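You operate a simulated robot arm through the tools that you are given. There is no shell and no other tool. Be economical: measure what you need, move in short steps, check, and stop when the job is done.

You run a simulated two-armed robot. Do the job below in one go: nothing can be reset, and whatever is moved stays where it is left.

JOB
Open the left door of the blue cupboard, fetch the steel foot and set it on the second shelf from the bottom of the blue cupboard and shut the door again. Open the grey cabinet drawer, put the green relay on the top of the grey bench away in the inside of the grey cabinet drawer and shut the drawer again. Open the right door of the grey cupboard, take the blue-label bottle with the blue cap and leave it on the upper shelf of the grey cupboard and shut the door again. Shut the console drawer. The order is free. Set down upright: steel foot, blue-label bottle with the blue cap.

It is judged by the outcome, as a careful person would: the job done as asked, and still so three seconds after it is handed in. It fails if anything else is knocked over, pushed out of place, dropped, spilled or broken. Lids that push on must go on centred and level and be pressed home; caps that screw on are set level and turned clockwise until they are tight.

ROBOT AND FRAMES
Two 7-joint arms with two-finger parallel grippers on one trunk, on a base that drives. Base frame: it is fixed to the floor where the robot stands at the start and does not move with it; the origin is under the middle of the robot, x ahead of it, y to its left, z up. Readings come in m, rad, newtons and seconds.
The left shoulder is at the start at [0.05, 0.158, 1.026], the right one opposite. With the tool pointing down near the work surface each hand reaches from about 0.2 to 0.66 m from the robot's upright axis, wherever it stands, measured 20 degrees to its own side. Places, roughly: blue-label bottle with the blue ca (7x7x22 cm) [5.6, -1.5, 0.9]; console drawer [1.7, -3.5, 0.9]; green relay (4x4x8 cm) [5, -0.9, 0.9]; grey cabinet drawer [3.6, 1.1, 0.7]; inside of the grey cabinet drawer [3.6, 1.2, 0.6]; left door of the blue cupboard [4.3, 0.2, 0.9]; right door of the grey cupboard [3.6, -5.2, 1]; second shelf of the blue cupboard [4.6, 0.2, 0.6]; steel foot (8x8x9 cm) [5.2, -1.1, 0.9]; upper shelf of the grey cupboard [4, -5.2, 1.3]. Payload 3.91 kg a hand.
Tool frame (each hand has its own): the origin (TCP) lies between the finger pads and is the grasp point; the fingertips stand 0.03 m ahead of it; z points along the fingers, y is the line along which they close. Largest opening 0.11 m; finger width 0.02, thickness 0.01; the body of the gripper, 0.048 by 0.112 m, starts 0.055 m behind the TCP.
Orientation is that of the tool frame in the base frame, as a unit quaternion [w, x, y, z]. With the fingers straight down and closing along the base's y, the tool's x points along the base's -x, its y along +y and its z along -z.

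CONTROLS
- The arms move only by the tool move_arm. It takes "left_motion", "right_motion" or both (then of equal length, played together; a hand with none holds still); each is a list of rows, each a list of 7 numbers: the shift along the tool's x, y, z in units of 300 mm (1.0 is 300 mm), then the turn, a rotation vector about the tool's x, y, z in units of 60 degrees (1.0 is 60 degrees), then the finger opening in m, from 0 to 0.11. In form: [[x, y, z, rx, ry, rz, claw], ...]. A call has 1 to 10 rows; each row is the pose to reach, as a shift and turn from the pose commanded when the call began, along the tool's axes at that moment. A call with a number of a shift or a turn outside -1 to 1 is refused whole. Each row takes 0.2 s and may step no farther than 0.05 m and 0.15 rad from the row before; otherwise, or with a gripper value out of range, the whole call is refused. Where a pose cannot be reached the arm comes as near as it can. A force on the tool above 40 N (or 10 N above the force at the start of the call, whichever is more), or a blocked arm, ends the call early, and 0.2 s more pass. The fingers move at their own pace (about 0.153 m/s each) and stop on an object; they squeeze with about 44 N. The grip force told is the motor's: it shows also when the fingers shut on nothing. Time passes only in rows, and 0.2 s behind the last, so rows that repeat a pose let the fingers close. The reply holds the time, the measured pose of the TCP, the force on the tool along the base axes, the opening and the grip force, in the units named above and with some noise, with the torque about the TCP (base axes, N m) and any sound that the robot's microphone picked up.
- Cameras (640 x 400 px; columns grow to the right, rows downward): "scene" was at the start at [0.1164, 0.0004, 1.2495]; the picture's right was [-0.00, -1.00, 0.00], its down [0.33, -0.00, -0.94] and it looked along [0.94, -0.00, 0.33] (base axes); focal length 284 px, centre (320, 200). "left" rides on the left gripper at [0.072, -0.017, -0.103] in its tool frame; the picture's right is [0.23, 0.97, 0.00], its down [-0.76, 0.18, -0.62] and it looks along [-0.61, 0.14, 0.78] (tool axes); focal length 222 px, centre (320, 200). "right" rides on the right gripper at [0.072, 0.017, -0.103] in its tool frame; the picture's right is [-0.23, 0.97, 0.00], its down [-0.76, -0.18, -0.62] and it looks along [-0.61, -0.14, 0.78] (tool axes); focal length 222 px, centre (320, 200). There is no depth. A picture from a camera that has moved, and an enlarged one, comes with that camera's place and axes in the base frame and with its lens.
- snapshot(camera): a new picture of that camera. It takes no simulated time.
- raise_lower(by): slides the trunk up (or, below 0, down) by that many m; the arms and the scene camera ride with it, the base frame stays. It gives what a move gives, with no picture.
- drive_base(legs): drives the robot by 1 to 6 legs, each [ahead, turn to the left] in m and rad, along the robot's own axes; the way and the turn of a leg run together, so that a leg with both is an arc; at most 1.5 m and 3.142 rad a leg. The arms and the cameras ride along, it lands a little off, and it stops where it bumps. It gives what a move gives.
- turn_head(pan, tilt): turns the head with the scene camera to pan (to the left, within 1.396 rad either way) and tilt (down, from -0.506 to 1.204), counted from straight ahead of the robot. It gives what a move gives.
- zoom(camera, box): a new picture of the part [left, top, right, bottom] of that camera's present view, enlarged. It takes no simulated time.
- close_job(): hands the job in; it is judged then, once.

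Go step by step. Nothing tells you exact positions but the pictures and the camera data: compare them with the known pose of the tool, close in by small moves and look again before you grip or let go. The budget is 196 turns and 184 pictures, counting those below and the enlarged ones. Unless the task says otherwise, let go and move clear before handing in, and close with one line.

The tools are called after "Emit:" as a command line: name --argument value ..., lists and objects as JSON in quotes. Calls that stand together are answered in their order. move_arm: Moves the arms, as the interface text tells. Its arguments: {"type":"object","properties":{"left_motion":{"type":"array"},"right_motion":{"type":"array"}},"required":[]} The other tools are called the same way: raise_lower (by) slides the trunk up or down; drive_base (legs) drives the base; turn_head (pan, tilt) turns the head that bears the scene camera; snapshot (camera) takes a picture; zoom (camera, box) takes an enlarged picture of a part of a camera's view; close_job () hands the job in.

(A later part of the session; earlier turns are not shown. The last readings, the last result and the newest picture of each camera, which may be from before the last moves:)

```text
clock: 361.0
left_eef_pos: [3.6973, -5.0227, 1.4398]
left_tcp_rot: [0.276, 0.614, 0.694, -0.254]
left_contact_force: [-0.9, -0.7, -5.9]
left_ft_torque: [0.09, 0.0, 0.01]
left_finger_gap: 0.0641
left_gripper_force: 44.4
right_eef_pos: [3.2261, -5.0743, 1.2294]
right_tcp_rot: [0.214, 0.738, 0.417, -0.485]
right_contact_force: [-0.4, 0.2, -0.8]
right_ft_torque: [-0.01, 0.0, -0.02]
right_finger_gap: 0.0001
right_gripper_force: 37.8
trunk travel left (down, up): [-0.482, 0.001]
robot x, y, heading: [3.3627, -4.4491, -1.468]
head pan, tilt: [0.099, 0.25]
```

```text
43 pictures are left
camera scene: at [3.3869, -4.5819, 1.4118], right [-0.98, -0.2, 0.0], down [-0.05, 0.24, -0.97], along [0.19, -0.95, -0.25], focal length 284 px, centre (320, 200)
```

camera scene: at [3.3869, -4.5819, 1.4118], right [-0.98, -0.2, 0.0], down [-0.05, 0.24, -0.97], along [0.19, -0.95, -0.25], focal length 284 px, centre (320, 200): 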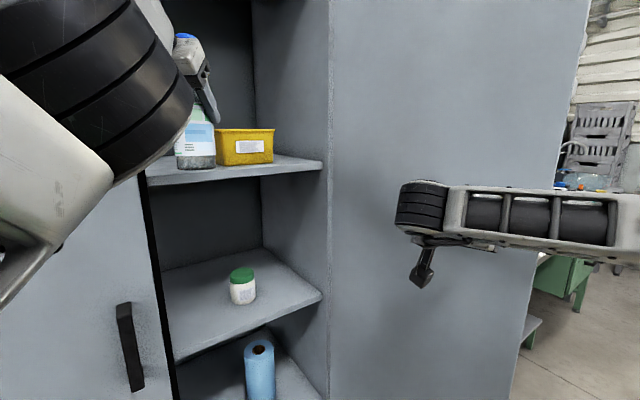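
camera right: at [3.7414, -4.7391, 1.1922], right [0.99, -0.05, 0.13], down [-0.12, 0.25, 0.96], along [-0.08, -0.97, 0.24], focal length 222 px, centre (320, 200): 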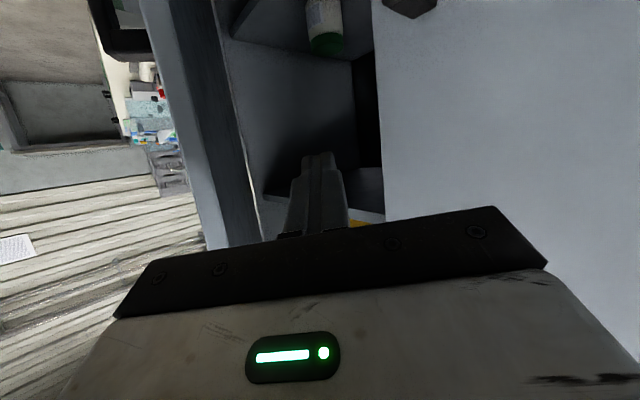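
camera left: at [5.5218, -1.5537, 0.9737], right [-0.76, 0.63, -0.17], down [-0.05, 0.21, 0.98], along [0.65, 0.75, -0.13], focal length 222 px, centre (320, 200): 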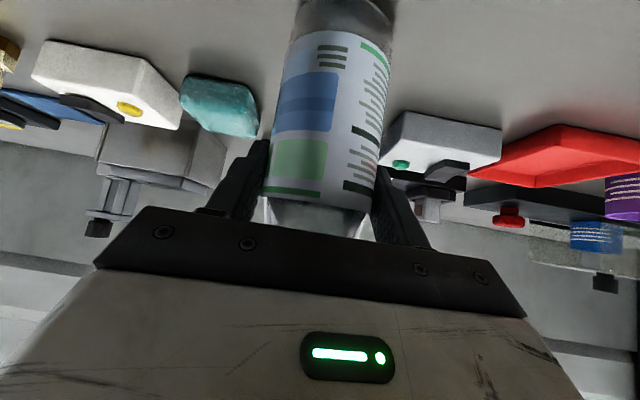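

The bottle is just in front of the shelf at (6.17, −0.94). Before going on I bring the right hand inward so its arm doesn't press the door further.

Emit:
move_arm --right_motion '[[0.08, 0.06, -0.09, 0, 0, 0, 0], [0.16, 0.12, -0.18, 0, 0, 0, 0], [0.24, 0.18, -0.27, 0, 0, 0, 0], [0.32, 0.24, -0.36, 0, 0, 0, 0], [0.4, 0.3, -0.45, 0, 0, 0, 0], [0.48, 0.365, -0.54, 0, 0, 0, 0], [0.563, 0.427, -0.628, 0, 0, 0, 0]]'

Emit:
turn_head --pan -0.4 --tilt 0.4

Emit:
snapshot --camera "scene"

```text
clock: 362.6
left_eef_pos: [3.698, -5.0221, 1.4415]
left_tcp_rot: [0.277, 0.614, 0.694, -0.254]
left_contact_force: [-0.1, 0.5, -5.3]
left_ft_torque: [0.04, 0.0, -0.02]
left_finger_gap: 0.0638
left_gripper_force: 44.0
right_eef_pos: [3.4636, -4.9419, 1.1485]
right_tcp_rot: [0.214, 0.738, 0.416, -0.486]
right_contact_force: [-0.6, -0.8, -0.9]
right_ft_torque: [0.02, -0.01, -0.02]
right_finger_gap: 0.0
right_gripper_force: 37.8
trunk travel left (down, up): [-0.482, 0.001]
robot x, y, heading: [3.3625, -4.4503, -1.47]
head pan, tilt: [0.099, 0.25]
```

```text
clock: 363.5
left_eef_pos: [3.6978, -5.0219, 1.4411]
left_tcp_rot: [0.278, 0.614, 0.694, -0.253]
left_contact_force: [0.1, -0.2, -4.8]
left_ft_torque: [0.02, 0.03, 0.03]
left_finger_gap: 0.0637
left_gripper_force: 43.5
right_eef_pos: [3.4623, -4.9432, 1.1482]
right_tcp_rot: [0.214, 0.738, 0.417, -0.485]
right_contact_force: [-0.4, 0.3, 0.4]
right_ft_torque: [-0.01, 0.01, -0.04]
right_finger_gap: 0.0001
right_gripper_force: 37.0
trunk travel left (down, up): [-0.482, 0.001]
robot x, y, heading: [3.3627, -4.4518, -1.468]
head pan, tilt: [-0.4, 0.4]
```

```text
42 pictures are left
camera scene: at [3.3415, -4.5782, 1.3979], right [-0.96, 0.3, 0.0], down [0.11, 0.37, -0.92], along [-0.27, -0.88, -0.39], focal length 284 px, centre (320, 200)
```

scene: 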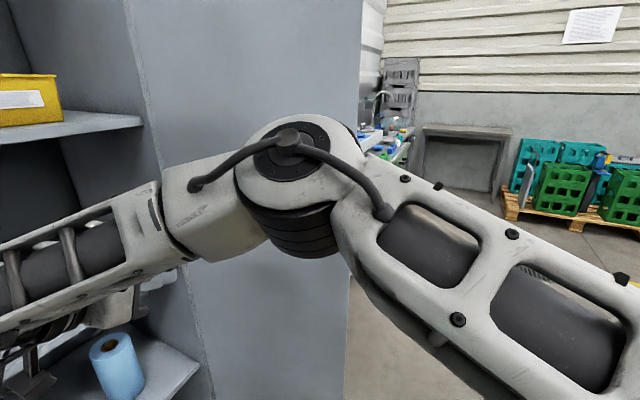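

The right elbow is inside the door with some margin. I drive forward 0.1 and check the bottle against the shelf.

Emit:
drive_base --legs '[[0.1, 0]]'

Emit:
turn_head --pan 0.3 --tilt 0.1

Emit:
snapshot --camera "scene"

Emit:
snapshot --camera "left"

```text
clock: 364.7
left_eef_pos: [3.7086, -5.12, 1.4402]
left_tcp_rot: [0.277, 0.614, 0.695, -0.253]
left_contact_force: [0.2, -0.4, -6.3]
left_ft_torque: [0.05, 0.04, -0.03]
left_finger_gap: 0.0641
left_gripper_force: 44.2
right_eef_pos: [3.4736, -5.0394, 1.1484]
right_tcp_rot: [0.213, 0.738, 0.417, -0.486]
right_contact_force: [-0.8, -1.1, -0.1]
right_ft_torque: [-0.01, 0.01, -0.04]
right_finger_gap: 0.0
right_gripper_force: 37.7
trunk travel left (down, up): [-0.482, 0.001]
robot x, y, heading: [3.3734, -4.5486, -1.471]
head pan, tilt: [-0.4, 0.4]
```

```text
clock: 365.8
left_eef_pos: [3.7089, -5.1191, 1.441]
left_tcp_rot: [0.277, 0.613, 0.695, -0.252]
left_contact_force: [0.6, 0.7, -5.0]
left_ft_torque: [0.04, -0.02, 0.0]
left_finger_gap: 0.064
left_gripper_force: 44.5
right_eef_pos: [3.4735, -5.0402, 1.149]
right_tcp_rot: [0.214, 0.738, 0.417, -0.485]
right_contact_force: [-1.1, 0.1, 0.2]
right_ft_torque: [-0.03, -0.05, -0.01]
right_finger_gap: 0.0003
right_gripper_force: 37.8
trunk travel left (down, up): [-0.482, 0.001]
robot x, y, heading: [3.3745, -4.5473, -1.466]
head pan, tilt: [0.3, 0.099]
```

```text
41 pictures are left
camera scene: at [3.4144, -4.6721, 1.4257], right [-0.92, -0.39, 0.0], down [-0.04, 0.09, -0.99], along [0.39, -0.92, -0.1], focal length 284 px, centre (320, 200)
```

scene: 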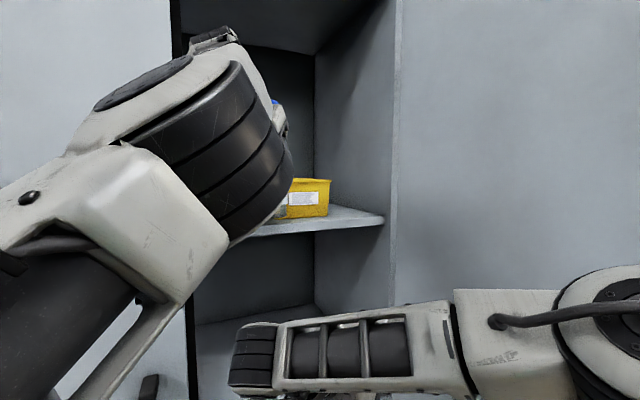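

```text
40 pictures are left
camera left: at [3.6782, -4.9984, 1.4638], right [0.95, 0.28, -0.17], down [0.2, -0.09, 0.98], along [0.26, -0.96, -0.14], focal length 222 px, centre (320, 200)
```

left: 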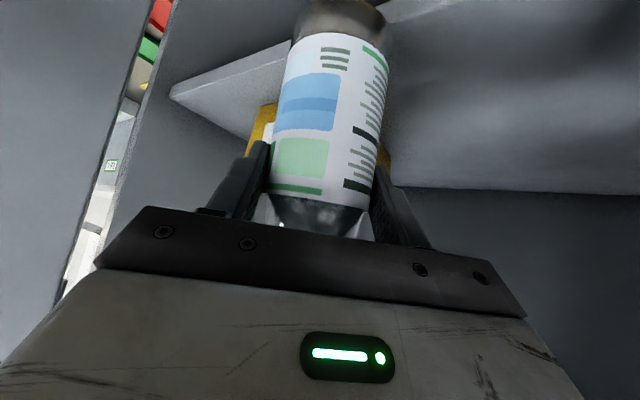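

The shelf edge triangulates to u≈6.253, z≈1.322, and the yellow box's front is at about u 6.35, v −1.02…−1.15, so there's more depth left of the box. I raise 3 cm and yaw the left hand so it points straight in.

Emit:
move_arm --left_motion '[[-0.035, 0, -0.036, 0, 0, 0, 0], [-0.07, 0, -0.072, -0.07, -0.001, -0.07, 0], [-0.07, 0, -0.072, -0.15, -0.002, -0.155, 0], [-0.07, 0, -0.072, -0.235, -0.003, -0.243, 0], [-0.07, 0, -0.072, -0.32, -0.005, -0.331, 0], [-0.07, 0, -0.072, -0.405, -0.006, -0.419, 0]]'

Emit:
snapshot --camera "left"

Emit:
snapshot --camera "scene"

```text
clock: 367.1
left_eef_pos: [3.7099, -5.1201, 1.4709]
left_tcp_rot: [0.34, 0.375, 0.848, -0.157]
left_contact_force: [1.3, 0.5, -4.4]
left_ft_torque: [0.04, 0.03, -0.02]
left_finger_gap: 0.064
left_gripper_force: 43.9
right_eef_pos: [3.4735, -5.0392, 1.1487]
right_tcp_rot: [0.213, 0.738, 0.417, -0.486]
right_contact_force: [0.6, 0.0, -0.4]
right_ft_torque: [0.01, -0.01, -0.02]
right_finger_gap: 0.0001
right_gripper_force: 37.6
trunk travel left (down, up): [-0.482, 0.001]
robot x, y, heading: [3.3715, -4.5462, -1.473]
head pan, tilt: [0.3, 0.099]
```

```text
39 pictures are left
camera left: at [3.6147, -5.0387, 1.4939], right [0.61, 0.77, -0.17], down [0.22, 0.04, 0.98], along [0.76, -0.64, -0.14], focal length 222 px, centre (320, 200)
```

left: 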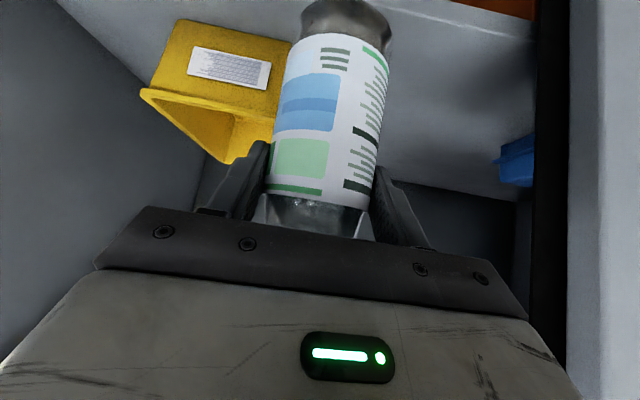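

```text
38 pictures are left
camera scene: at [3.4146, -4.6721, 1.4257], right [-0.92, -0.39, 0.0], down [-0.04, 0.09, -0.99], along [0.39, -0.92, -0.1], focal length 284 px, centre (320, 200)
```

scene: 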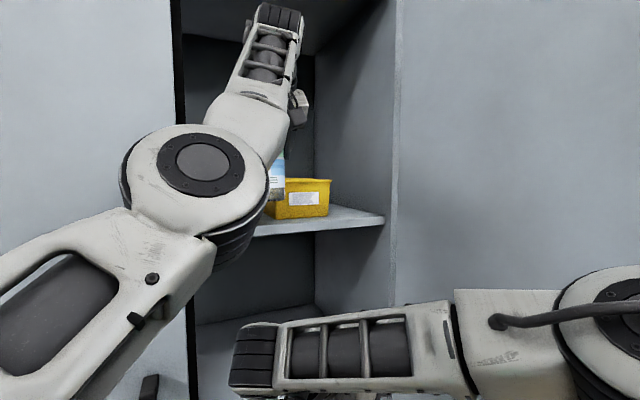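

The yaw worked and I see clear shelf left of the yellow box. I move the bottle in and left to (6.345, −0.95).

Emit:
move_arm --left_motion '[[-0.02, 0.09, 0.02, 0, 0, 0, 0], [-0.08, 0.14, 0.075, 0, 0, 0, 0], [-0.155, 0.174, 0.15, 0, 0, 0, 0], [-0.235, 0.174, 0.224, 0, 0, 0, 0]]'

Emit:
snapshot --camera "left"

```text
clock: 368.1
left_eef_pos: [3.7917, -5.1296, 1.4597]
left_tcp_rot: [0.34, 0.377, 0.847, -0.158]
left_contact_force: [0.1, 0.0, -5.1]
left_ft_torque: [0.04, 0.02, 0.04]
left_finger_gap: 0.0642
left_gripper_force: 43.8
left hand out of reach, approached as far as the arm can: row 3, 4
right_eef_pos: [3.4732, -5.0408, 1.1478]
right_tcp_rot: [0.214, 0.738, 0.417, -0.486]
right_contact_force: [-1.7, -0.9, -0.2]
right_ft_torque: [0.04, 0.01, -0.02]
right_finger_gap: 0.0001
right_gripper_force: 38.2
trunk travel left (down, up): [-0.482, 0.001]
robot x, y, heading: [3.3767, -4.5497, -1.471]
head pan, tilt: [0.3, 0.099]
```

```text
37 pictures are left
camera left: at [3.6978, -5.0475, 1.4828], right [0.62, 0.77, -0.17], down [0.22, 0.04, 0.98], along [0.76, -0.64, -0.14], focal length 222 px, centre (320, 200)
```

left: 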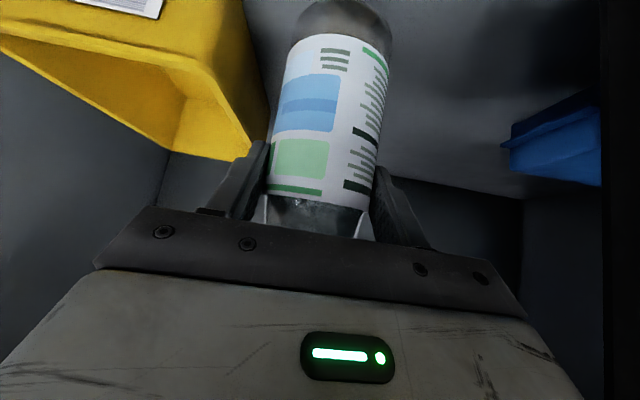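

At (6.309, −0.946) the bottle has ~2.4 cm margin from the shelf edge and clears the box, so I set it down here: lower with the trunk, then tiny arm steps until contact.

Emit:
raise_lower --by -0.02

Emit:
move_arm --left_motion '[[0.007, 0, 0.007, 0, 0, 0, 0], [0.014, 0, 0.014, 0, 0, 0, 0], [0.021, 0, 0.022, 0, 0, 0, 0], [0.028, 0, 0.029, 0, 0, 0, 0], [0.035, 0, 0.036, 0, 0, 0, 0], [0.042, 0, 0.043, 0, 0, 0, 0]]'

Emit:
snapshot --camera "left"

```text
clock: 368.8
left_eef_pos: [3.7924, -5.1278, 1.44]
left_tcp_rot: [0.341, 0.376, 0.847, -0.157]
left_contact_force: [-0.4, -0.8, -5.3]
left_ft_torque: [0.07, 0.05, 0.01]
left_finger_gap: 0.0642
left_gripper_force: 44.1
right_eef_pos: [3.474, -5.0399, 1.129]
right_tcp_rot: [0.215, 0.738, 0.417, -0.486]
right_contact_force: [-0.7, -0.1, -0.3]
right_ft_torque: [-0.03, 0.01, 0.01]
right_finger_gap: 0.0
right_gripper_force: 37.7
trunk travel left (down, up): [-0.462, 0.021]
robot x, y, heading: [3.3747, -4.5472, -1.471]
head pan, tilt: [0.3, 0.099]
```

```text
clock: 370.2
left_eef_pos: [3.7922, -5.1285, 1.4242]
left_tcp_rot: [0.342, 0.376, 0.846, -0.159]
left_contact_force: [-1.0, -1.5, 1.5]
left_ft_torque: [-0.21, -0.12, 0.01]
left_finger_gap: 0.0641
left_gripper_force: 43.7
right_eef_pos: [3.4732, -5.0396, 1.1303]
right_tcp_rot: [0.214, 0.738, 0.417, -0.485]
right_contact_force: [-0.1, 0.0, -0.8]
right_ft_torque: [0.0, -0.03, -0.01]
right_finger_gap: 0.0001
right_gripper_force: 38.1
trunk travel left (down, up): [-0.462, 0.021]
robot x, y, heading: [3.3745, -4.5482, -1.472]
head pan, tilt: [0.3, 0.099]
```

```text
36 pictures are left
camera left: at [3.6982, -5.0471, 1.4465], right [0.62, 0.77, -0.17], down [0.22, 0.04, 0.98], along [0.76, -0.64, -0.14], focal length 222 px, centre (320, 200)
```

left: 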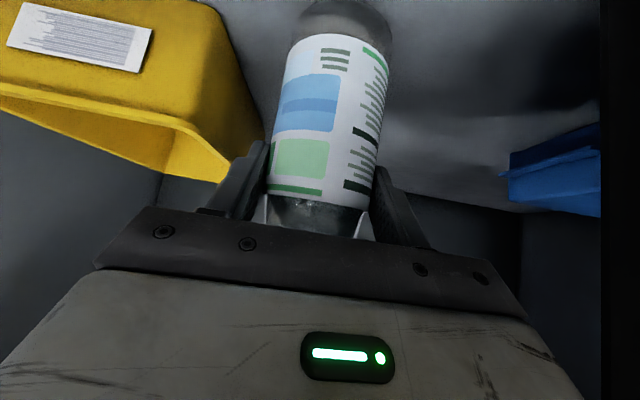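

The weight has just been taken up (force −5→+1.5 N). A couple of mm more to seat it, then I open slightly.

Emit:
move_arm --left_motion '[[0.005, 0, 0.005, 0, 0, 0, 0], [0.01, 0, 0.01, 0, 0, 0, 0]]'

Emit:
move_arm --left_motion '[[0, 0, 0, 0, 0, 0, 0.068], [0, 0, 0, 0, 0, 0, 0.074], [0, 0, 0, 0, 0, 0, 0.078], [0, 0, 0, 0, 0, 0, 0.078]]'

Emit:
snapshot --camera "left"

```text
clock: 370.8
left_eef_pos: [3.7924, -5.1257, 1.4226]
left_tcp_rot: [0.344, 0.374, 0.846, -0.16]
left_contact_force: [1.8, -2.6, 16.8]
left_ft_torque: [-0.6, -0.93, 0.08]
left_finger_gap: 0.0643
left_gripper_force: 43.9
right_eef_pos: [3.4721, -5.0392, 1.1302]
right_tcp_rot: [0.215, 0.738, 0.416, -0.486]
right_contact_force: [-0.5, -0.6, 0.6]
right_ft_torque: [-0.01, -0.01, 0.01]
right_finger_gap: 0.0001
right_gripper_force: 37.5
trunk travel left (down, up): [-0.462, 0.021]
robot x, y, heading: [3.3768, -4.546, -1.469]
head pan, tilt: [0.3, 0.099]
```

```text
clock: 371.8
left_eef_pos: [3.7912, -5.1281, 1.4201]
left_tcp_rot: [0.341, 0.376, 0.847, -0.159]
left_contact_force: [-3.6, 2.2, 10.5]
left_ft_torque: [-0.01, -0.06, 0.03]
left_finger_gap: 0.0779
left_gripper_force: 0.0
right_eef_pos: [3.4729, -5.0389, 1.1304]
right_tcp_rot: [0.215, 0.738, 0.417, -0.485]
right_contact_force: [0.5, 0.5, 0.0]
right_ft_torque: [-0.03, -0.01, 0.01]
right_finger_gap: 0.0001
right_gripper_force: 37.8
trunk travel left (down, up): [-0.462, 0.021]
robot x, y, heading: [3.3766, -4.543, -1.467]
head pan, tilt: [0.3, 0.099]
```

```text
35 pictures are left
camera left: at [3.6964, -5.0454, 1.4424], right [0.62, 0.77, -0.17], down [0.22, 0.04, 0.98], along [0.76, -0.64, -0.14], focal length 222 px, centre (320, 200)
```

left: 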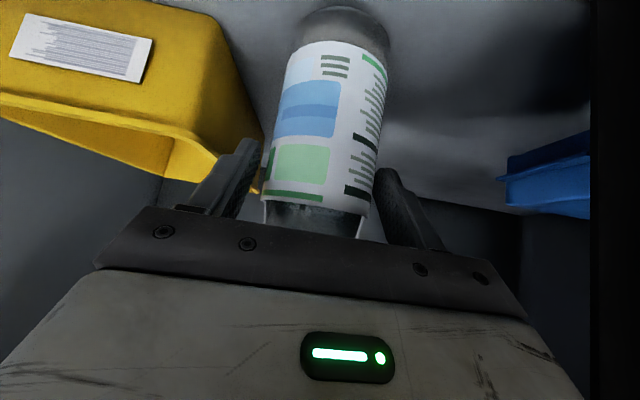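

Released. I withdraw slowly along the tool axis.

Emit:
move_arm --left_motion '[[0, 0, -0.03, 0, 0, 0, 0.078], [0, 0, -0.07, 0, 0, 0, 0.08], [0, 0, -0.13, 0, 0, 0, 0.085], [0, 0, -0.2, 0, 0, 0, 0.085], [0, 0, -0.28, 0, 0, 0, 0.085]]'

Emit:
snapshot --camera "left"

```text
clock: 373.0
left_eef_pos: [3.7526, -5.0826, 1.4781]
left_tcp_rot: [0.34, 0.376, 0.847, -0.159]
left_contact_force: [0.3, -0.8, -0.3]
left_ft_torque: [0.0, -0.01, 0.01]
left_finger_gap: 0.085
left_gripper_force: 0.1
right_eef_pos: [3.4731, -5.0384, 1.1299]
right_tcp_rot: [0.216, 0.737, 0.417, -0.486]
right_contact_force: [-0.1, 1.0, -0.1]
right_ft_torque: [-0.01, -0.01, -0.01]
right_finger_gap: 0.0001
right_gripper_force: 37.8
trunk travel left (down, up): [-0.462, 0.021]
robot x, y, heading: [3.3775, -4.545, -1.469]
head pan, tilt: [0.3, 0.099]
```

```text
34 pictures are left
camera left: at [3.6589, -5.002, 1.5014], right [0.62, 0.77, -0.17], down [0.22, 0.04, 0.98], along [0.76, -0.64, -0.14], focal length 222 px, centre (320, 200)
```

left: 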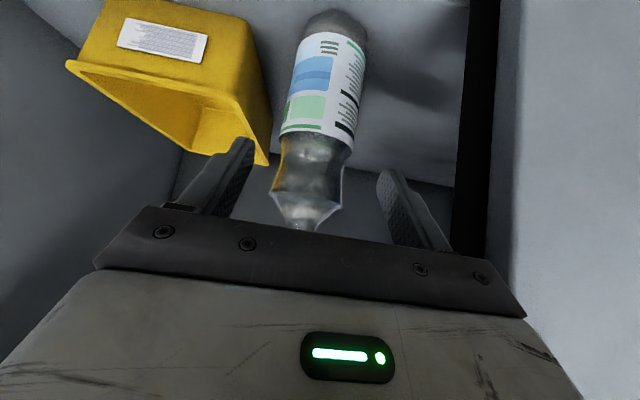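

The bottle stands upright. I retreat further along the tool axis, clear of the left door edge, then back the base off.

Emit:
move_arm --left_motion '[[0, 0, -0.1, 0, 0, 0, 0.085], [0, 0, -0.2, 0, 0, 0, 0.085], [0, 0, -0.3, 0, 0, 0, 0.085], [0, 0, -0.4, 0, 0, 0, 0.085]]'

Emit:
drive_base --legs '[[-0.25, 0]]'

Emit:
turn_head --pan 0.2 --tilt 0.1

Emit:
snapshot --camera "scene"

```text
clock: 374.0
left_eef_pos: [3.6976, -5.0172, 1.5594]
left_tcp_rot: [0.341, 0.376, 0.847, -0.159]
left_contact_force: [-0.6, -0.2, 0.4]
left_ft_torque: [0.03, 0.0, 0.01]
left_finger_gap: 0.085
left_gripper_force: 0.0
left hand out of reach, approached as far as the arm can: row 4
right_eef_pos: [3.4721, -5.0384, 1.1298]
right_tcp_rot: [0.215, 0.738, 0.417, -0.486]
right_contact_force: [0.8, 0.3, -0.2]
right_ft_torque: [-0.01, -0.01, 0.03]
right_finger_gap: 0.0001
right_gripper_force: 37.2
trunk travel left (down, up): [-0.462, 0.021]
robot x, y, heading: [3.3762, -4.5475, -1.465]
head pan, tilt: [0.3, 0.099]
```

```text
clock: 375.9
left_eef_pos: [3.675, -4.763, 1.5597]
left_tcp_rot: [0.341, 0.374, 0.848, -0.158]
left_contact_force: [0.1, 0.4, 0.1]
left_ft_torque: [-0.01, -0.03, 0.0]
left_finger_gap: 0.0852
left_gripper_force: 0.0
right_eef_pos: [3.4485, -4.7869, 1.1304]
right_tcp_rot: [0.216, 0.737, 0.418, -0.485]
right_contact_force: [0.0, 0.0, 0.1]
right_ft_torque: [0.01, -0.03, 0.01]
right_finger_gap: 0.0
right_gripper_force: 37.9
trunk travel left (down, up): [-0.462, 0.021]
robot x, y, heading: [3.3507, -4.2954, -1.456]
head pan, tilt: [0.3, 0.099]
```

```text
clock: 376.5
left_eef_pos: [3.6731, -4.7655, 1.5587]
left_tcp_rot: [0.341, 0.374, 0.848, -0.157]
left_contact_force: [-0.2, -0.4, -0.7]
left_ft_torque: [0.0, -0.03, 0.01]
left_finger_gap: 0.085
left_gripper_force: 0.1
right_eef_pos: [3.4488, -4.7881, 1.1301]
right_tcp_rot: [0.215, 0.737, 0.419, -0.485]
right_contact_force: [-0.1, -0.2, 0.7]
right_ft_torque: [-0.01, 0.02, 0.01]
right_finger_gap: 0.0
right_gripper_force: 38.2
trunk travel left (down, up): [-0.462, 0.021]
robot x, y, heading: [3.3489, -4.2973, -1.467]
head pan, tilt: [0.201, 0.099]
```

```text
33 pictures are left
camera scene: at [3.3803, -4.4228, 1.4058], right [-0.95, -0.3, 0.0], down [-0.03, 0.09, -0.99], along [0.3, -0.95, -0.1], focal length 284 px, centre (320, 200)
```

scene: 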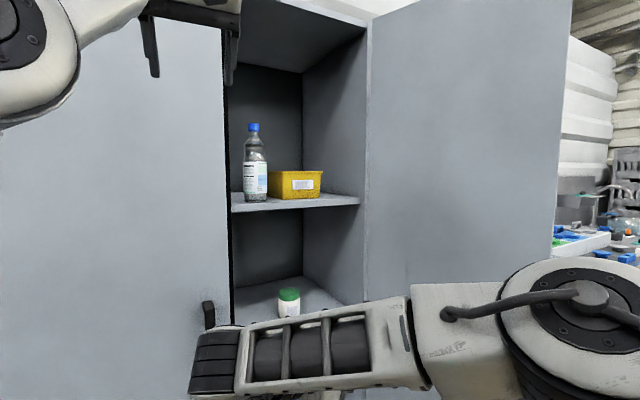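

The bottle stands upright on the upper shelf. To close the door I drive around to its right (outer) side, in front of the table, and face the cupboard there.

Emit:
drive_base --legs '[[-0.2, 0], [0, -0.89], [1.35, 0], [0, 1.57]]'

Emit:
turn_head --pan 0.3 --tilt 0.25

Emit:
snapshot --camera "scene"

```text
clock: 390.5
left_eef_pos: [2.903, -5.2325, 1.5591]
left_tcp_rot: [0.373, 0.091, 0.922, -0.043]
left_contact_force: [-0.2, -0.1, 0.2]
left_ft_torque: [0.01, -0.01, -0.02]
left_finger_gap: 0.085
left_gripper_force: 0.0
right_eef_pos: [2.7355, -5.3834, 1.1301]
right_tcp_rot: [0.356, 0.569, 0.628, -0.394]
right_contact_force: [-0.4, -0.9, -0.1]
right_ft_torque: [-0.03, 0.01, 0.01]
right_finger_gap: 0.0
right_gripper_force: 37.6
trunk travel left (down, up): [-0.462, 0.021]
robot x, y, heading: [2.3593, -5.0484, -0.829]
head pan, tilt: [0.201, 0.099]
```

```text
clock: 391.2
left_eef_pos: [2.9043, -5.2325, 1.5589]
left_tcp_rot: [0.373, 0.092, 0.922, -0.044]
left_contact_force: [0.2, 0.5, -0.9]
left_ft_torque: [0.01, 0.0, -0.01]
left_finger_gap: 0.085
left_gripper_force: 0.1
right_eef_pos: [2.7363, -5.3834, 1.1297]
right_tcp_rot: [0.356, 0.569, 0.628, -0.393]
right_contact_force: [-0.2, 0.6, 0.4]
right_ft_torque: [0.0, 0.0, -0.01]
right_finger_gap: 0.0001
right_gripper_force: 37.6
trunk travel left (down, up): [-0.462, 0.021]
robot x, y, heading: [2.3602, -5.045, -0.832]
head pan, tilt: [0.3, 0.25]
```

```text
32 pictures are left
camera scene: at [2.4697, -5.1243, 1.3919], right [-0.51, -0.86, 0.0], down [-0.21, 0.12, -0.97], along [0.84, -0.49, -0.25], focal length 284 px, centre (320, 200)
```

scene: 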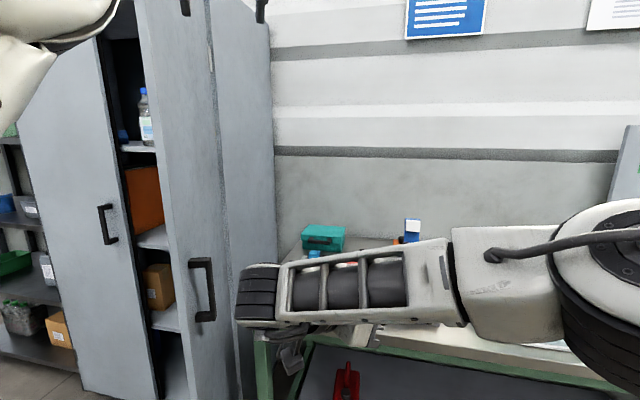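

I'm on the outer side; the left hand (z 1.56) is beside the door's outer face near its edge. I push it by arcs: forward with a left turn.

Emit:
drive_base --legs '[[0.15, 0], [0.05, 0.4]]'

Emit:
snapshot --camera "scene"

```text
clock: 393.8
left_eef_pos: [3.0757, -5.1482, 1.5595]
left_tcp_rot: [0.374, -0.093, 0.922, 0.03]
left_contact_force: [0.4, -0.6, 0.3]
left_ft_torque: [-0.03, 0.04, 0.02]
left_finger_gap: 0.0851
left_gripper_force: 0.0
right_eef_pos: [2.9808, -5.3556, 1.13]
right_tcp_rot: [0.428, 0.433, 0.728, -0.315]
right_contact_force: [-0.4, 0.8, 0.8]
right_ft_torque: [0.01, 0.02, -0.02]
right_finger_gap: 0.0
right_gripper_force: 37.5
trunk travel left (down, up): [-0.462, 0.021]
robot x, y, heading: [2.505, -5.1908, -0.434]
head pan, tilt: [0.3, 0.25]
```

```text
31 pictures are left
camera scene: at [2.6349, -5.2181, 1.3919], right [-0.13, -0.99, 0.0], down [-0.25, 0.03, -0.97], along [0.96, -0.13, -0.25], focal length 284 px, centre (320, 200)
```

scene: 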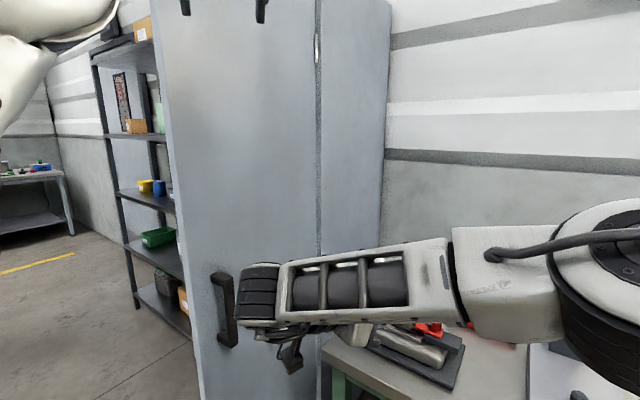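

The left hand is next to the door's outer face (door ~99°). I raise the right hand above the table's items, then continue pushing arcs.

Emit:
move_arm --right_motion '[[-0.1, -0.01, -0.06, 0, 0, 0, 0], [-0.2, -0.02, -0.12, 0, 0, 0, 0], [-0.3, -0.03, -0.18, 0, 0, 0, 0], [-0.4, -0.04, -0.24, 0, 0, 0, 0], [-0.5, -0.05, -0.3, 0, 0, 0, 0], [-0.6, -0.06, -0.36, 0, 0, 0, 0]]'

Emit:
drive_base --legs '[[0.09, 0.2], [0.08, 0.2]]'

Emit:
snapshot --camera "scene"

```text
clock: 395.2
left_eef_pos: [3.0751, -5.1494, 1.559]
left_tcp_rot: [0.374, -0.094, 0.922, 0.032]
left_contact_force: [0.6, -0.3, 0.3]
left_ft_torque: [-0.01, -0.03, -0.01]
left_finger_gap: 0.0852
left_gripper_force: 0.0
right_eef_pos: [2.9721, -5.3441, 1.3401]
right_tcp_rot: [0.425, 0.436, 0.728, -0.315]
right_contact_force: [0.8, 0.8, -0.1]
right_ft_torque: [-0.01, 0.0, -0.01]
right_finger_gap: 0.0003
right_gripper_force: 38.2
trunk travel left (down, up): [-0.462, 0.021]
robot x, y, heading: [2.5073, -5.189, -0.431]
head pan, tilt: [0.3, 0.25]
```

```text
clock: 397.1
left_eef_pos: [3.1788, -4.9705, 1.5592]
left_tcp_rot: [0.36, -0.276, 0.885, 0.105]
left_contact_force: [1.2, 0.3, 0.3]
left_ft_torque: [-0.03, -0.01, -0.02]
left_finger_gap: 0.085
left_gripper_force: 0.0
right_eef_pos: [3.1612, -5.1888, 1.3406]
right_tcp_rot: [0.479, 0.284, 0.8, -0.224]
right_contact_force: [0.9, -0.1, -0.9]
right_ft_torque: [-0.02, 0.01, 0.0]
right_finger_gap: 0.0
right_gripper_force: 37.7
trunk travel left (down, up): [-0.462, 0.021]
robot x, y, heading: [2.6699, -5.2294, -0.038]
head pan, tilt: [0.3, 0.25]
```

```text
30 pictures are left
camera scene: at [2.8007, -5.2055, 1.3918], right [0.27, -0.96, 0.0], down [-0.24, -0.07, -0.97], along [0.93, 0.26, -0.25], focal length 284 px, centre (320, 200)
```

scene: 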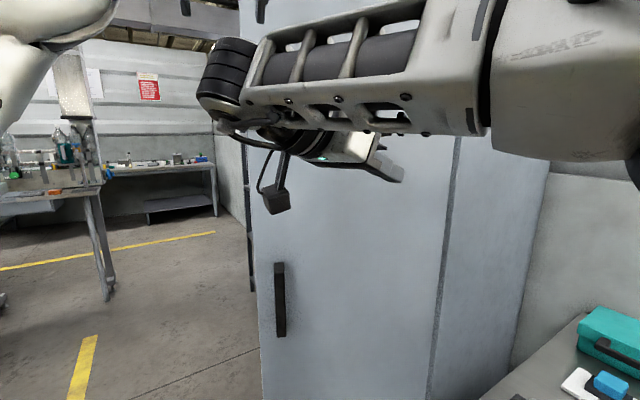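

The door is near 90°, and both hands are near its outer face. I check the left wrist view to see on which side of the edge the left hand is.

Emit:
snapshot --camera "left"

Emit:
turn_head --pan 0.5 --tilt -0.15

Emit:
snapshot --camera "scene"

```text
29 pictures are left
camera left: at [3.0875, -5.0537, 1.5818], right [-0.68, 0.71, -0.17], down [-0.01, 0.22, 0.98], along [0.73, 0.67, -0.14], focal length 222 px, centre (320, 200)
```

left: 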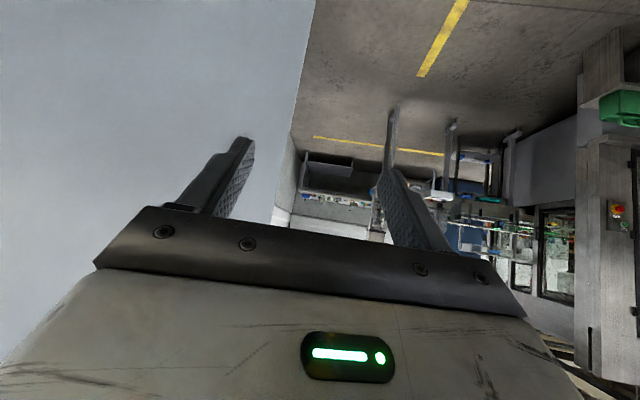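

```text
clock: 398.0
left_eef_pos: [3.1789, -4.971, 1.559]
left_tcp_rot: [0.359, -0.276, 0.885, 0.106]
left_contact_force: [0.2, -0.9, -0.3]
left_ft_torque: [-0.03, 0.04, 0.03]
left_finger_gap: 0.0855
left_gripper_force: 0.0
right_eef_pos: [3.1602, -5.1898, 1.3413]
right_tcp_rot: [0.48, 0.284, 0.8, -0.223]
right_contact_force: [-1.2, 0.3, -0.7]
right_ft_torque: [-0.01, 0.01, -0.01]
right_finger_gap: 0.0
right_gripper_force: 37.9
trunk travel left (down, up): [-0.462, 0.021]
robot x, y, heading: [2.6698, -5.2309, -0.03]
head pan, tilt: [0.499, -0.15]
```

```text
28 pictures are left
camera scene: at [2.7861, -5.1922, 1.428], right [0.45, -0.89, 0.0], down [0.13, 0.07, -0.99], along [0.88, 0.45, 0.15], focal length 284 px, centre (320, 200)
```

scene: 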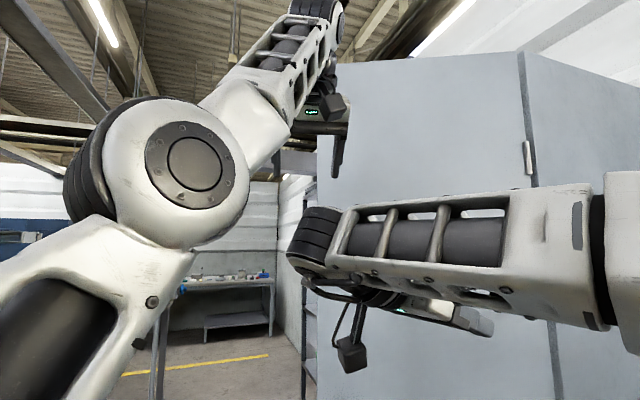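

The left hand is on the outer side, overlapping the edge. Driving forward (heading ~+45° left) pushes the door closed; I go in steps.

Emit:
drive_base --legs '[[0.16, 0]]'

Emit:
turn_head --pan 0.4 --tilt 0.05

Emit:
snapshot --camera "scene"

```text
clock: 399.4
left_eef_pos: [3.3396, -4.9761, 1.5594]
left_tcp_rot: [0.36, -0.275, 0.885, 0.105]
left_contact_force: [-0.2, 0.1, 0.7]
left_ft_torque: [-0.01, 0.01, 0.01]
left_finger_gap: 0.0852
left_gripper_force: 0.1
right_eef_pos: [3.3196, -5.1949, 1.3411]
right_tcp_rot: [0.48, 0.285, 0.799, -0.224]
right_contact_force: [1.2, -1.1, -0.1]
right_ft_torque: [-0.01, -0.01, -0.02]
right_finger_gap: 0.0
right_gripper_force: 37.5
trunk travel left (down, up): [-0.462, 0.021]
robot x, y, heading: [2.8284, -5.2377, -0.034]
head pan, tilt: [0.499, -0.15]
```

```text
clock: 400.1
left_eef_pos: [3.3381, -4.9768, 1.5592]
left_tcp_rot: [0.36, -0.275, 0.885, 0.106]
left_contact_force: [-0.2, 0.4, 0.0]
left_ft_torque: [0.0, -0.01, 0.05]
left_finger_gap: 0.0852
left_gripper_force: 0.1
right_eef_pos: [3.3185, -5.1952, 1.3427]
right_tcp_rot: [0.48, 0.285, 0.799, -0.223]
right_contact_force: [-0.3, 1.0, -0.3]
right_ft_torque: [0.03, 0.04, -0.01]
right_finger_gap: 0.0002
right_gripper_force: 37.2
trunk travel left (down, up): [-0.462, 0.021]
robot x, y, heading: [2.8259, -5.2328, -0.036]
head pan, tilt: [0.4, 0.051]
```

```text
27 pictures are left
camera scene: at [2.9538, -5.2032, 1.4104], right [0.36, -0.93, 0.0], down [-0.05, -0.02, -1.0], along [0.93, 0.36, -0.05], focal length 284 px, centre (320, 200)
```

scene: 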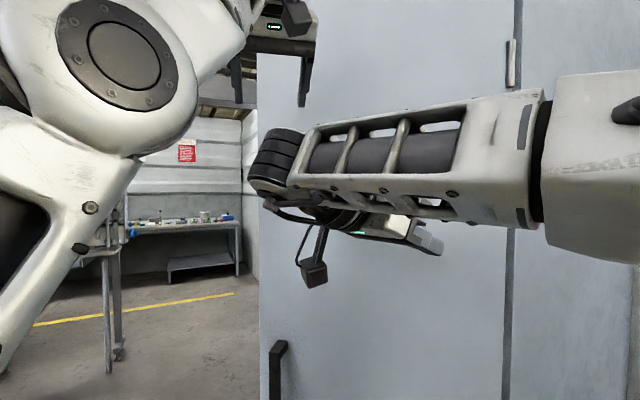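

The door swung to about 44°. The base is close to the table corner, so I push on with the left arm only.

Emit:
move_arm --left_motion '[[-0.05, -0.07, 0.05, 0, 0, 0, 0.03], [-0.1, -0.14, 0.1, 0, 0, 0, 0], [-0.15, -0.21, 0.15, 0, 0, 0, 0], [-0.2, -0.28, 0.2, 0, 0, 0, 0], [-0.25, -0.35, 0.25, 0, 0, 0, 0], [-0.3, -0.42, 0.3, 0, 0, 0, 0], [-0.35, -0.49, 0.35, 0, 0, 0, 0], [-0.4, -0.56, 0.4, 0, 0, 0, 0]]'

Emit:
snapshot --camera "scene"

```text
clock: 401.9
left_eef_pos: [3.4295, -4.9931, 1.4836]
left_tcp_rot: [0.371, -0.276, 0.881, 0.1]
left_contact_force: [-0.5, 0.5, -0.1]
left_ft_torque: [0.01, 0.01, -0.01]
left_finger_gap: 0.0
left_gripper_force: 37.3
left hand out of reach, approached as far as the arm can: row 1, 2, 3, 4, 5, 6, 7, 8
right_eef_pos: [3.3226, -5.1978, 1.3299]
right_tcp_rot: [0.474, 0.282, 0.8, -0.235]
right_contact_force: [-0.3, 0.4, -0.4]
right_ft_torque: [0.0, 0.03, -0.02]
right_finger_gap: 0.0
right_gripper_force: 37.9
trunk travel left (down, up): [-0.462, 0.021]
robot x, y, heading: [2.8308, -5.2362, -0.028]
head pan, tilt: [0.4, 0.051]
```

```text
26 pictures are left
camera scene: at [2.9546, -5.2028, 1.4102], right [0.36, -0.93, 0.0], down [-0.05, -0.02, -1.0], along [0.93, 0.36, -0.05], focal length 284 px, centre (320, 200)
```

scene: 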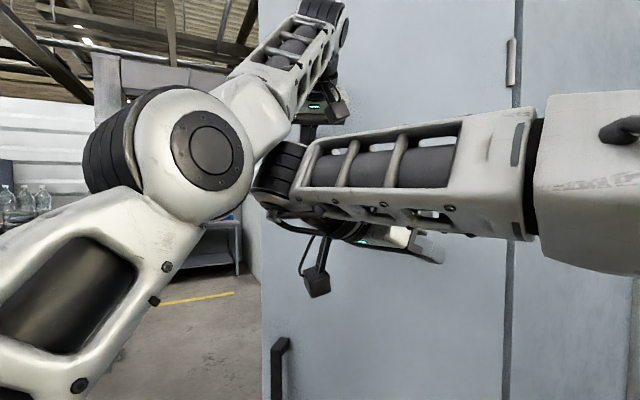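

Little more gained there. I'll finish from the front: back away, drive around to face the door and push it shut with the right hand.

Emit:
drive_base --legs '[[-0.35, 0], [0, 1.15], [1.0, 0], [0, -1.9]]'

Emit:
turn_head --pan -0.1 --tilt 0.15

Emit:
snapshot --camera "scene"

```text
clock: 416.4
left_eef_pos: [3.5166, -4.5754, 1.4823]
left_tcp_rot: [0.38, 0.068, 0.921, -0.043]
left_contact_force: [0.1, -0.1, -0.2]
left_ft_torque: [0.02, 0.0, -0.02]
left_finger_gap: 0.0
left_gripper_force: 37.4
right_eef_pos: [3.295, -4.653, 1.3321]
right_tcp_rot: [0.354, 0.562, 0.636, -0.394]
right_contact_force: [0.4, -0.6, 0.0]
right_ft_torque: [0.01, -0.01, 0.0]
right_finger_gap: 0.0003
right_gripper_force: 37.5
trunk travel left (down, up): [-0.462, 0.021]
robot x, y, heading: [2.9121, -4.3349, -0.796]
head pan, tilt: [0.4, 0.051]
```

```text
clock: 417.3
left_eef_pos: [3.5158, -4.5738, 1.4832]
left_tcp_rot: [0.38, 0.069, 0.921, -0.044]
left_contact_force: [-0.1, 0.1, 0.5]
left_ft_torque: [-0.03, -0.01, -0.01]
left_finger_gap: 0.0
left_gripper_force: 37.9
right_eef_pos: [3.2945, -4.6554, 1.3333]
right_tcp_rot: [0.354, 0.562, 0.636, -0.394]
right_contact_force: [-1.4, -0.4, 0.2]
right_ft_torque: [-0.03, -0.01, -0.03]
right_finger_gap: 0.0001
right_gripper_force: 37.6
trunk travel left (down, up): [-0.462, 0.021]
robot x, y, heading: [2.9137, -4.3413, -0.798]
head pan, tilt: [-0.099, 0.15]
```

```text
25 pictures are left
camera scene: at [2.9983, -4.4381, 1.4012], right [-0.78, -0.63, 0.0], down [-0.09, 0.12, -0.99], along [0.62, -0.77, -0.15], focal length 284 px, centre (320, 200)
```

scene: 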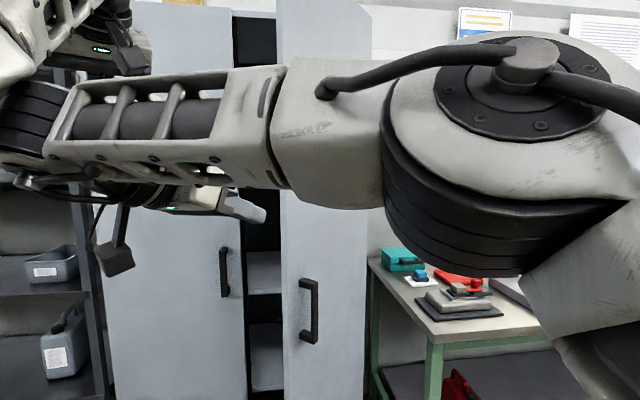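

The door stands ~45° open in front of me. I point the right fist forward and extend it toward the door's outer face.

Emit:
move_arm --right_motion '[[-0.045, 0.014, 0.088, -0.107, -0.012, -0.053, 0], [-0.09, 0.028, 0.177, -0.214, -0.025, -0.106, 0], [-0.135, 0.042, 0.265, -0.321, -0.037, -0.159, 0], [-0.18, 0.055, 0.353, -0.428, -0.049, -0.212, 0], [-0.225, 0.069, 0.442, -0.535, -0.062, -0.265, 0], [-0.27, 0.083, 0.53, -0.643, -0.074, -0.317, 0]]'

Emit:
drive_base --legs '[[0, -0.1], [0.2, 0]]'

Emit:
snapshot --camera "scene"

```text
clock: 418.7
left_eef_pos: [3.5157, -4.5752, 1.4827]
left_tcp_rot: [0.381, 0.069, 0.921, -0.043]
left_contact_force: [-0.4, 0.3, 0.0]
left_ft_torque: [0.03, 0.02, -0.01]
left_finger_gap: 0.0002
left_gripper_force: 37.6
right_eef_pos: [3.3299, -4.8305, 1.3338]
right_tcp_rot: [0.474, 0.286, 0.799, -0.234]
right_contact_force: [-0.5, 0.7, -0.1]
right_ft_torque: [0.03, -0.02, -0.01]
right_finger_gap: 0.0001
right_gripper_force: 37.0
trunk travel left (down, up): [-0.462, 0.021]
robot x, y, heading: [2.9129, -4.3404, -0.8]
head pan, tilt: [-0.099, 0.15]
```

```text
clock: 420.9
left_eef_pos: [3.6151, -4.7895, 1.4833]
left_tcp_rot: [0.378, 0.113, 0.917, -0.062]
left_contact_force: [0.1, -0.6, -0.2]
left_ft_torque: [-0.01, -0.05, 0.02]
left_finger_gap: 0.0001
left_gripper_force: 38.0
right_eef_pos: [3.4059, -5.0249, 1.3321]
right_tcp_rot: [0.462, 0.327, 0.783, -0.258]
right_contact_force: [0.2, -1.0, -0.5]
right_ft_torque: [0.01, 0.01, 0.01]
right_finger_gap: 0.0
right_gripper_force: 37.6
trunk travel left (down, up): [-0.462, 0.021]
robot x, y, heading: [3.0384, -4.4914, -0.893]
head pan, tilt: [-0.099, 0.15]
```

```text
24 pictures are left
camera scene: at [3.1139, -4.6027, 1.4011], right [-0.84, -0.55, 0.0], down [-0.08, 0.13, -0.99], along [0.54, -0.83, -0.15], focal length 284 px, centre (320, 200)
```

scene: 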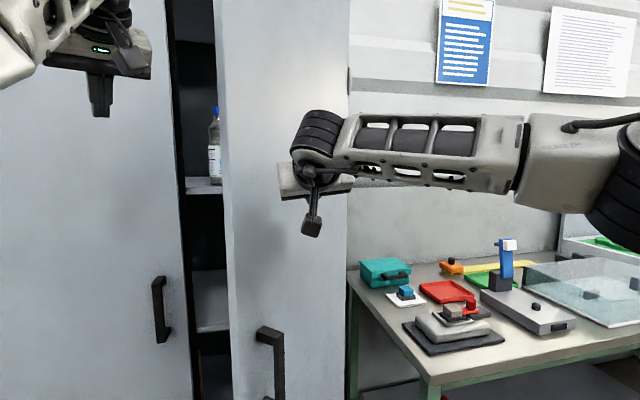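

The fist is at the door's outer face. I drive forward to push it shut.

Emit:
drive_base --legs '[[0.18, 0]]'

Emit:
snapshot --camera "scene"

```text
clock: 422.2
left_eef_pos: [3.7063, -4.887, 1.4837]
left_tcp_rot: [0.381, 0.112, 0.916, -0.058]
left_contact_force: [-0.5, -0.1, 0.5]
left_ft_torque: [-0.03, 0.04, -0.01]
left_finger_gap: 0.0
left_gripper_force: 37.7
right_eef_pos: [3.4929, -5.1244, 1.3331]
right_tcp_rot: [0.462, 0.324, 0.785, -0.255]
right_contact_force: [0.9, 0.4, -0.9]
right_ft_torque: [0.0, 0.01, -0.03]
right_finger_gap: 0.0
right_gripper_force: 37.4
trunk travel left (down, up): [-0.462, 0.021]
robot x, y, heading: [3.1221, -4.5979, -0.894]
head pan, tilt: [-0.099, 0.15]
stopped in leg 1: the force on the tool passed its limit at 43 N (the readings are from after the stop); the commanded pose is now the measured one
```

```text
23 pictures are left
camera scene: at [3.1999, -4.7068, 1.401], right [-0.84, -0.55, 0.0], down [-0.08, 0.13, -0.99], along [0.54, -0.83, -0.15], focal length 284 px, centre (320, 200)
```

scene: 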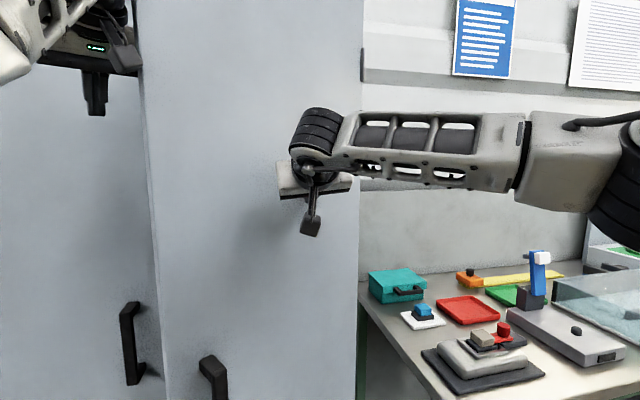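

The push near the hinge needs too much force. I shift the right hand left toward the door's free edge and push with the arm.

Emit:
move_arm --right_motion '[[0, 0.03, -0.12, 0, 0, 0, 0], [0, 0.15, -0.2, 0, 0, 0, 0], [0, 0.27, -0.2, 0, 0, 0, 0], [0, 0.39, -0.2, 0, 0, 0, 0], [0, 0.51, -0.2, 0, 0, 0, 0], [-0.02, 0.56, -0.12, 0, 0, 0, 0], [-0.04, 0.56, -0.04, 0, 0, 0, 0], [-0.06, 0.56, 0.04, 0, 0, 0, 0], [-0.09, 0.56, 0.12, 0, 0, 0, 0], [-0.11, 0.56, 0.2, 0, 0, 0, 0]]'

Emit:
snapshot --camera "scene"

```text
clock: 423.2
left_eef_pos: [3.7074, -4.8862, 1.4857]
left_tcp_rot: [0.383, 0.105, 0.916, -0.06]
left_contact_force: [3.1, -0.7, -0.5]
left_ft_torque: [0.07, 0.23, 0.15]
left_finger_gap: 0.0003
left_gripper_force: 37.6
right_eef_pos: [3.5314, -5.0221, 1.3519]
right_tcp_rot: [0.456, 0.338, 0.78, -0.265]
right_contact_force: [-5.2, -0.2, 0.8]
right_ft_torque: [0.01, 0.07, -0.14]
right_finger_gap: 0.0
right_gripper_force: 37.8
trunk travel left (down, up): [-0.462, 0.021]
robot x, y, heading: [3.1219, -4.5982, -0.894]
head pan, tilt: [-0.099, 0.15]
stopped in row 5 (right hand): the force on the tool passed its limit at 61 N (the readings are from after the stop); the commanded pose is now the measured one
```

```text
22 pictures are left
camera scene: at [3.1976, -4.7076, 1.4011], right [-0.84, -0.55, 0.0], down [-0.08, 0.13, -0.99], along [0.54, -0.83, -0.15], focal length 284 px, centre (320, 200)
```

scene: 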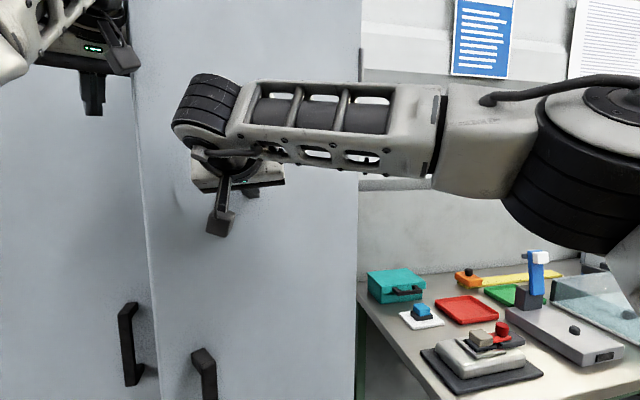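

The hands got close to each other. I withdraw the right hand and use the left fist near the door's free edge instead: turn slightly right, then forward.

Emit:
move_arm --right_motion '[[0, -0.1, -0.1, 0, 0, 0, 0], [0, -0.2, -0.22, 0, 0, 0, 0], [0, -0.3, -0.34, 0, 0, 0, 0], [0, -0.4, -0.44, 0, 0, 0, 0]]'

Emit:
drive_base --legs '[[0, -0.1], [0.05, 0]]'

Emit:
snapshot --camera "scene"

```text
clock: 424.2
left_eef_pos: [3.7059, -4.8865, 1.485]
left_tcp_rot: [0.384, 0.106, 0.915, -0.06]
left_contact_force: [0.4, 0.4, -0.5]
left_ft_torque: [-0.02, -0.01, 0.06]
left_finger_gap: 0.0
left_gripper_force: 38.1
right_eef_pos: [3.3709, -5.0011, 1.4251]
right_tcp_rot: [0.457, 0.337, 0.78, -0.265]
right_contact_force: [0.7, 0.0, 0.4]
right_ft_torque: [-0.01, -0.02, 0.03]
right_finger_gap: 0.0
right_gripper_force: 37.9
trunk travel left (down, up): [-0.462, 0.021]
robot x, y, heading: [3.1207, -4.595, -0.893]
head pan, tilt: [-0.099, 0.15]
```

```text
clock: 425.0
left_eef_pos: [3.7059, -4.8928, 1.4867]
left_tcp_rot: [0.381, 0.109, 0.915, -0.07]
left_contact_force: [0.6, 0.0, -0.1]
left_ft_torque: [0.02, 0.03, 0.0]
left_finger_gap: 0.0
left_gripper_force: 38.0
right_eef_pos: [3.3603, -5.0067, 1.4251]
right_tcp_rot: [0.451, 0.349, 0.774, -0.274]
right_contact_force: [0.6, -0.2, -0.5]
right_ft_torque: [-0.01, 0.0, 0.01]
right_finger_gap: 0.0
right_gripper_force: 37.7
trunk travel left (down, up): [-0.462, 0.021]
robot x, y, heading: [3.1205, -4.5992, -0.923]
head pan, tilt: [-0.099, 0.15]
stopped in leg 1: the robot was blocked; the commanded pose is now the measured one
```

```text
21 pictures are left
camera scene: at [3.1962, -4.705, 1.4014], right [-0.85, -0.52, 0.0], down [-0.08, 0.12, -0.99], along [0.52, -0.84, -0.15], focal length 284 px, centre (320, 200)
```

scene: 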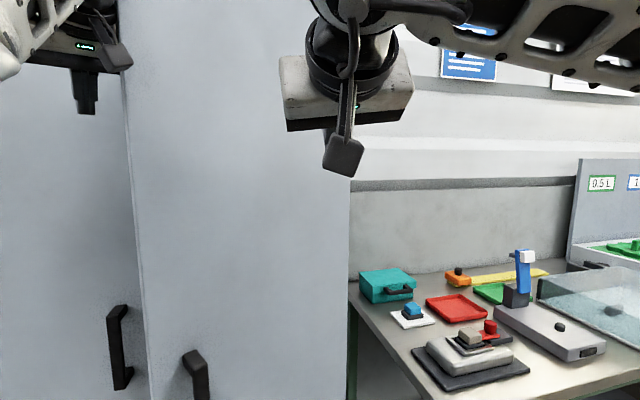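

The left fist is beside the door's edge and blocks it. I back off, turn right, then come forward so that the left fist bears on the door's front.

Emit:
drive_base --legs '[[-0.12, 0], [0, -0.17], [0.1, 0]]'

Emit:
snapshot --camera "scene"

```text
clock: 427.4
left_eef_pos: [3.5892, -4.9019, 1.4914]
left_tcp_rot: [0.372, 0.189, 0.904, -0.097]
left_contact_force: [0.9, 22.5, 4.8]
left_ft_torque: [-0.23, 0.64, -2.84]
left_finger_gap: 0.0
left_gripper_force: 37.9
right_eef_pos: [3.2274, -4.9636, 1.4273]
right_tcp_rot: [0.428, 0.412, 0.742, -0.311]
right_contact_force: [0.2, 0.3, 0.3]
right_ft_torque: [-0.03, 0.05, -0.02]
right_finger_gap: 0.0001
right_gripper_force: 37.8
trunk travel left (down, up): [-0.462, 0.021]
robot x, y, heading: [3.0612, -4.5247, -1.084]
head pan, tilt: [-0.099, 0.15]
stopped in leg 3: the force on the tool passed its limit at 55 N (the readings are from after the stop); the commanded pose is now the measured one
```

```text
20 pictures are left
camera scene: at [3.1157, -4.6385, 1.4018], right [-0.93, -0.37, 0.0], down [-0.06, 0.13, -0.99], along [0.37, -0.92, -0.15], focal length 284 px, centre (320, 200)
```

scene: 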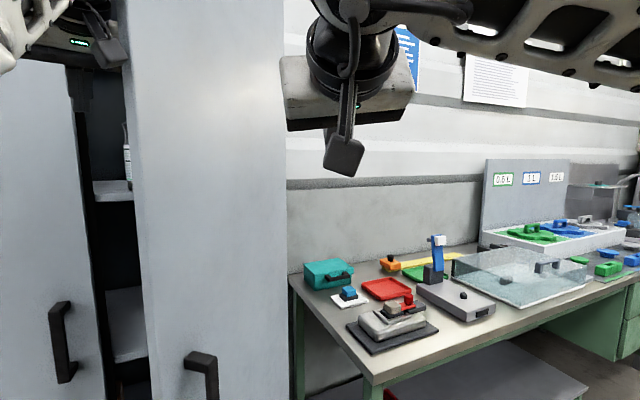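

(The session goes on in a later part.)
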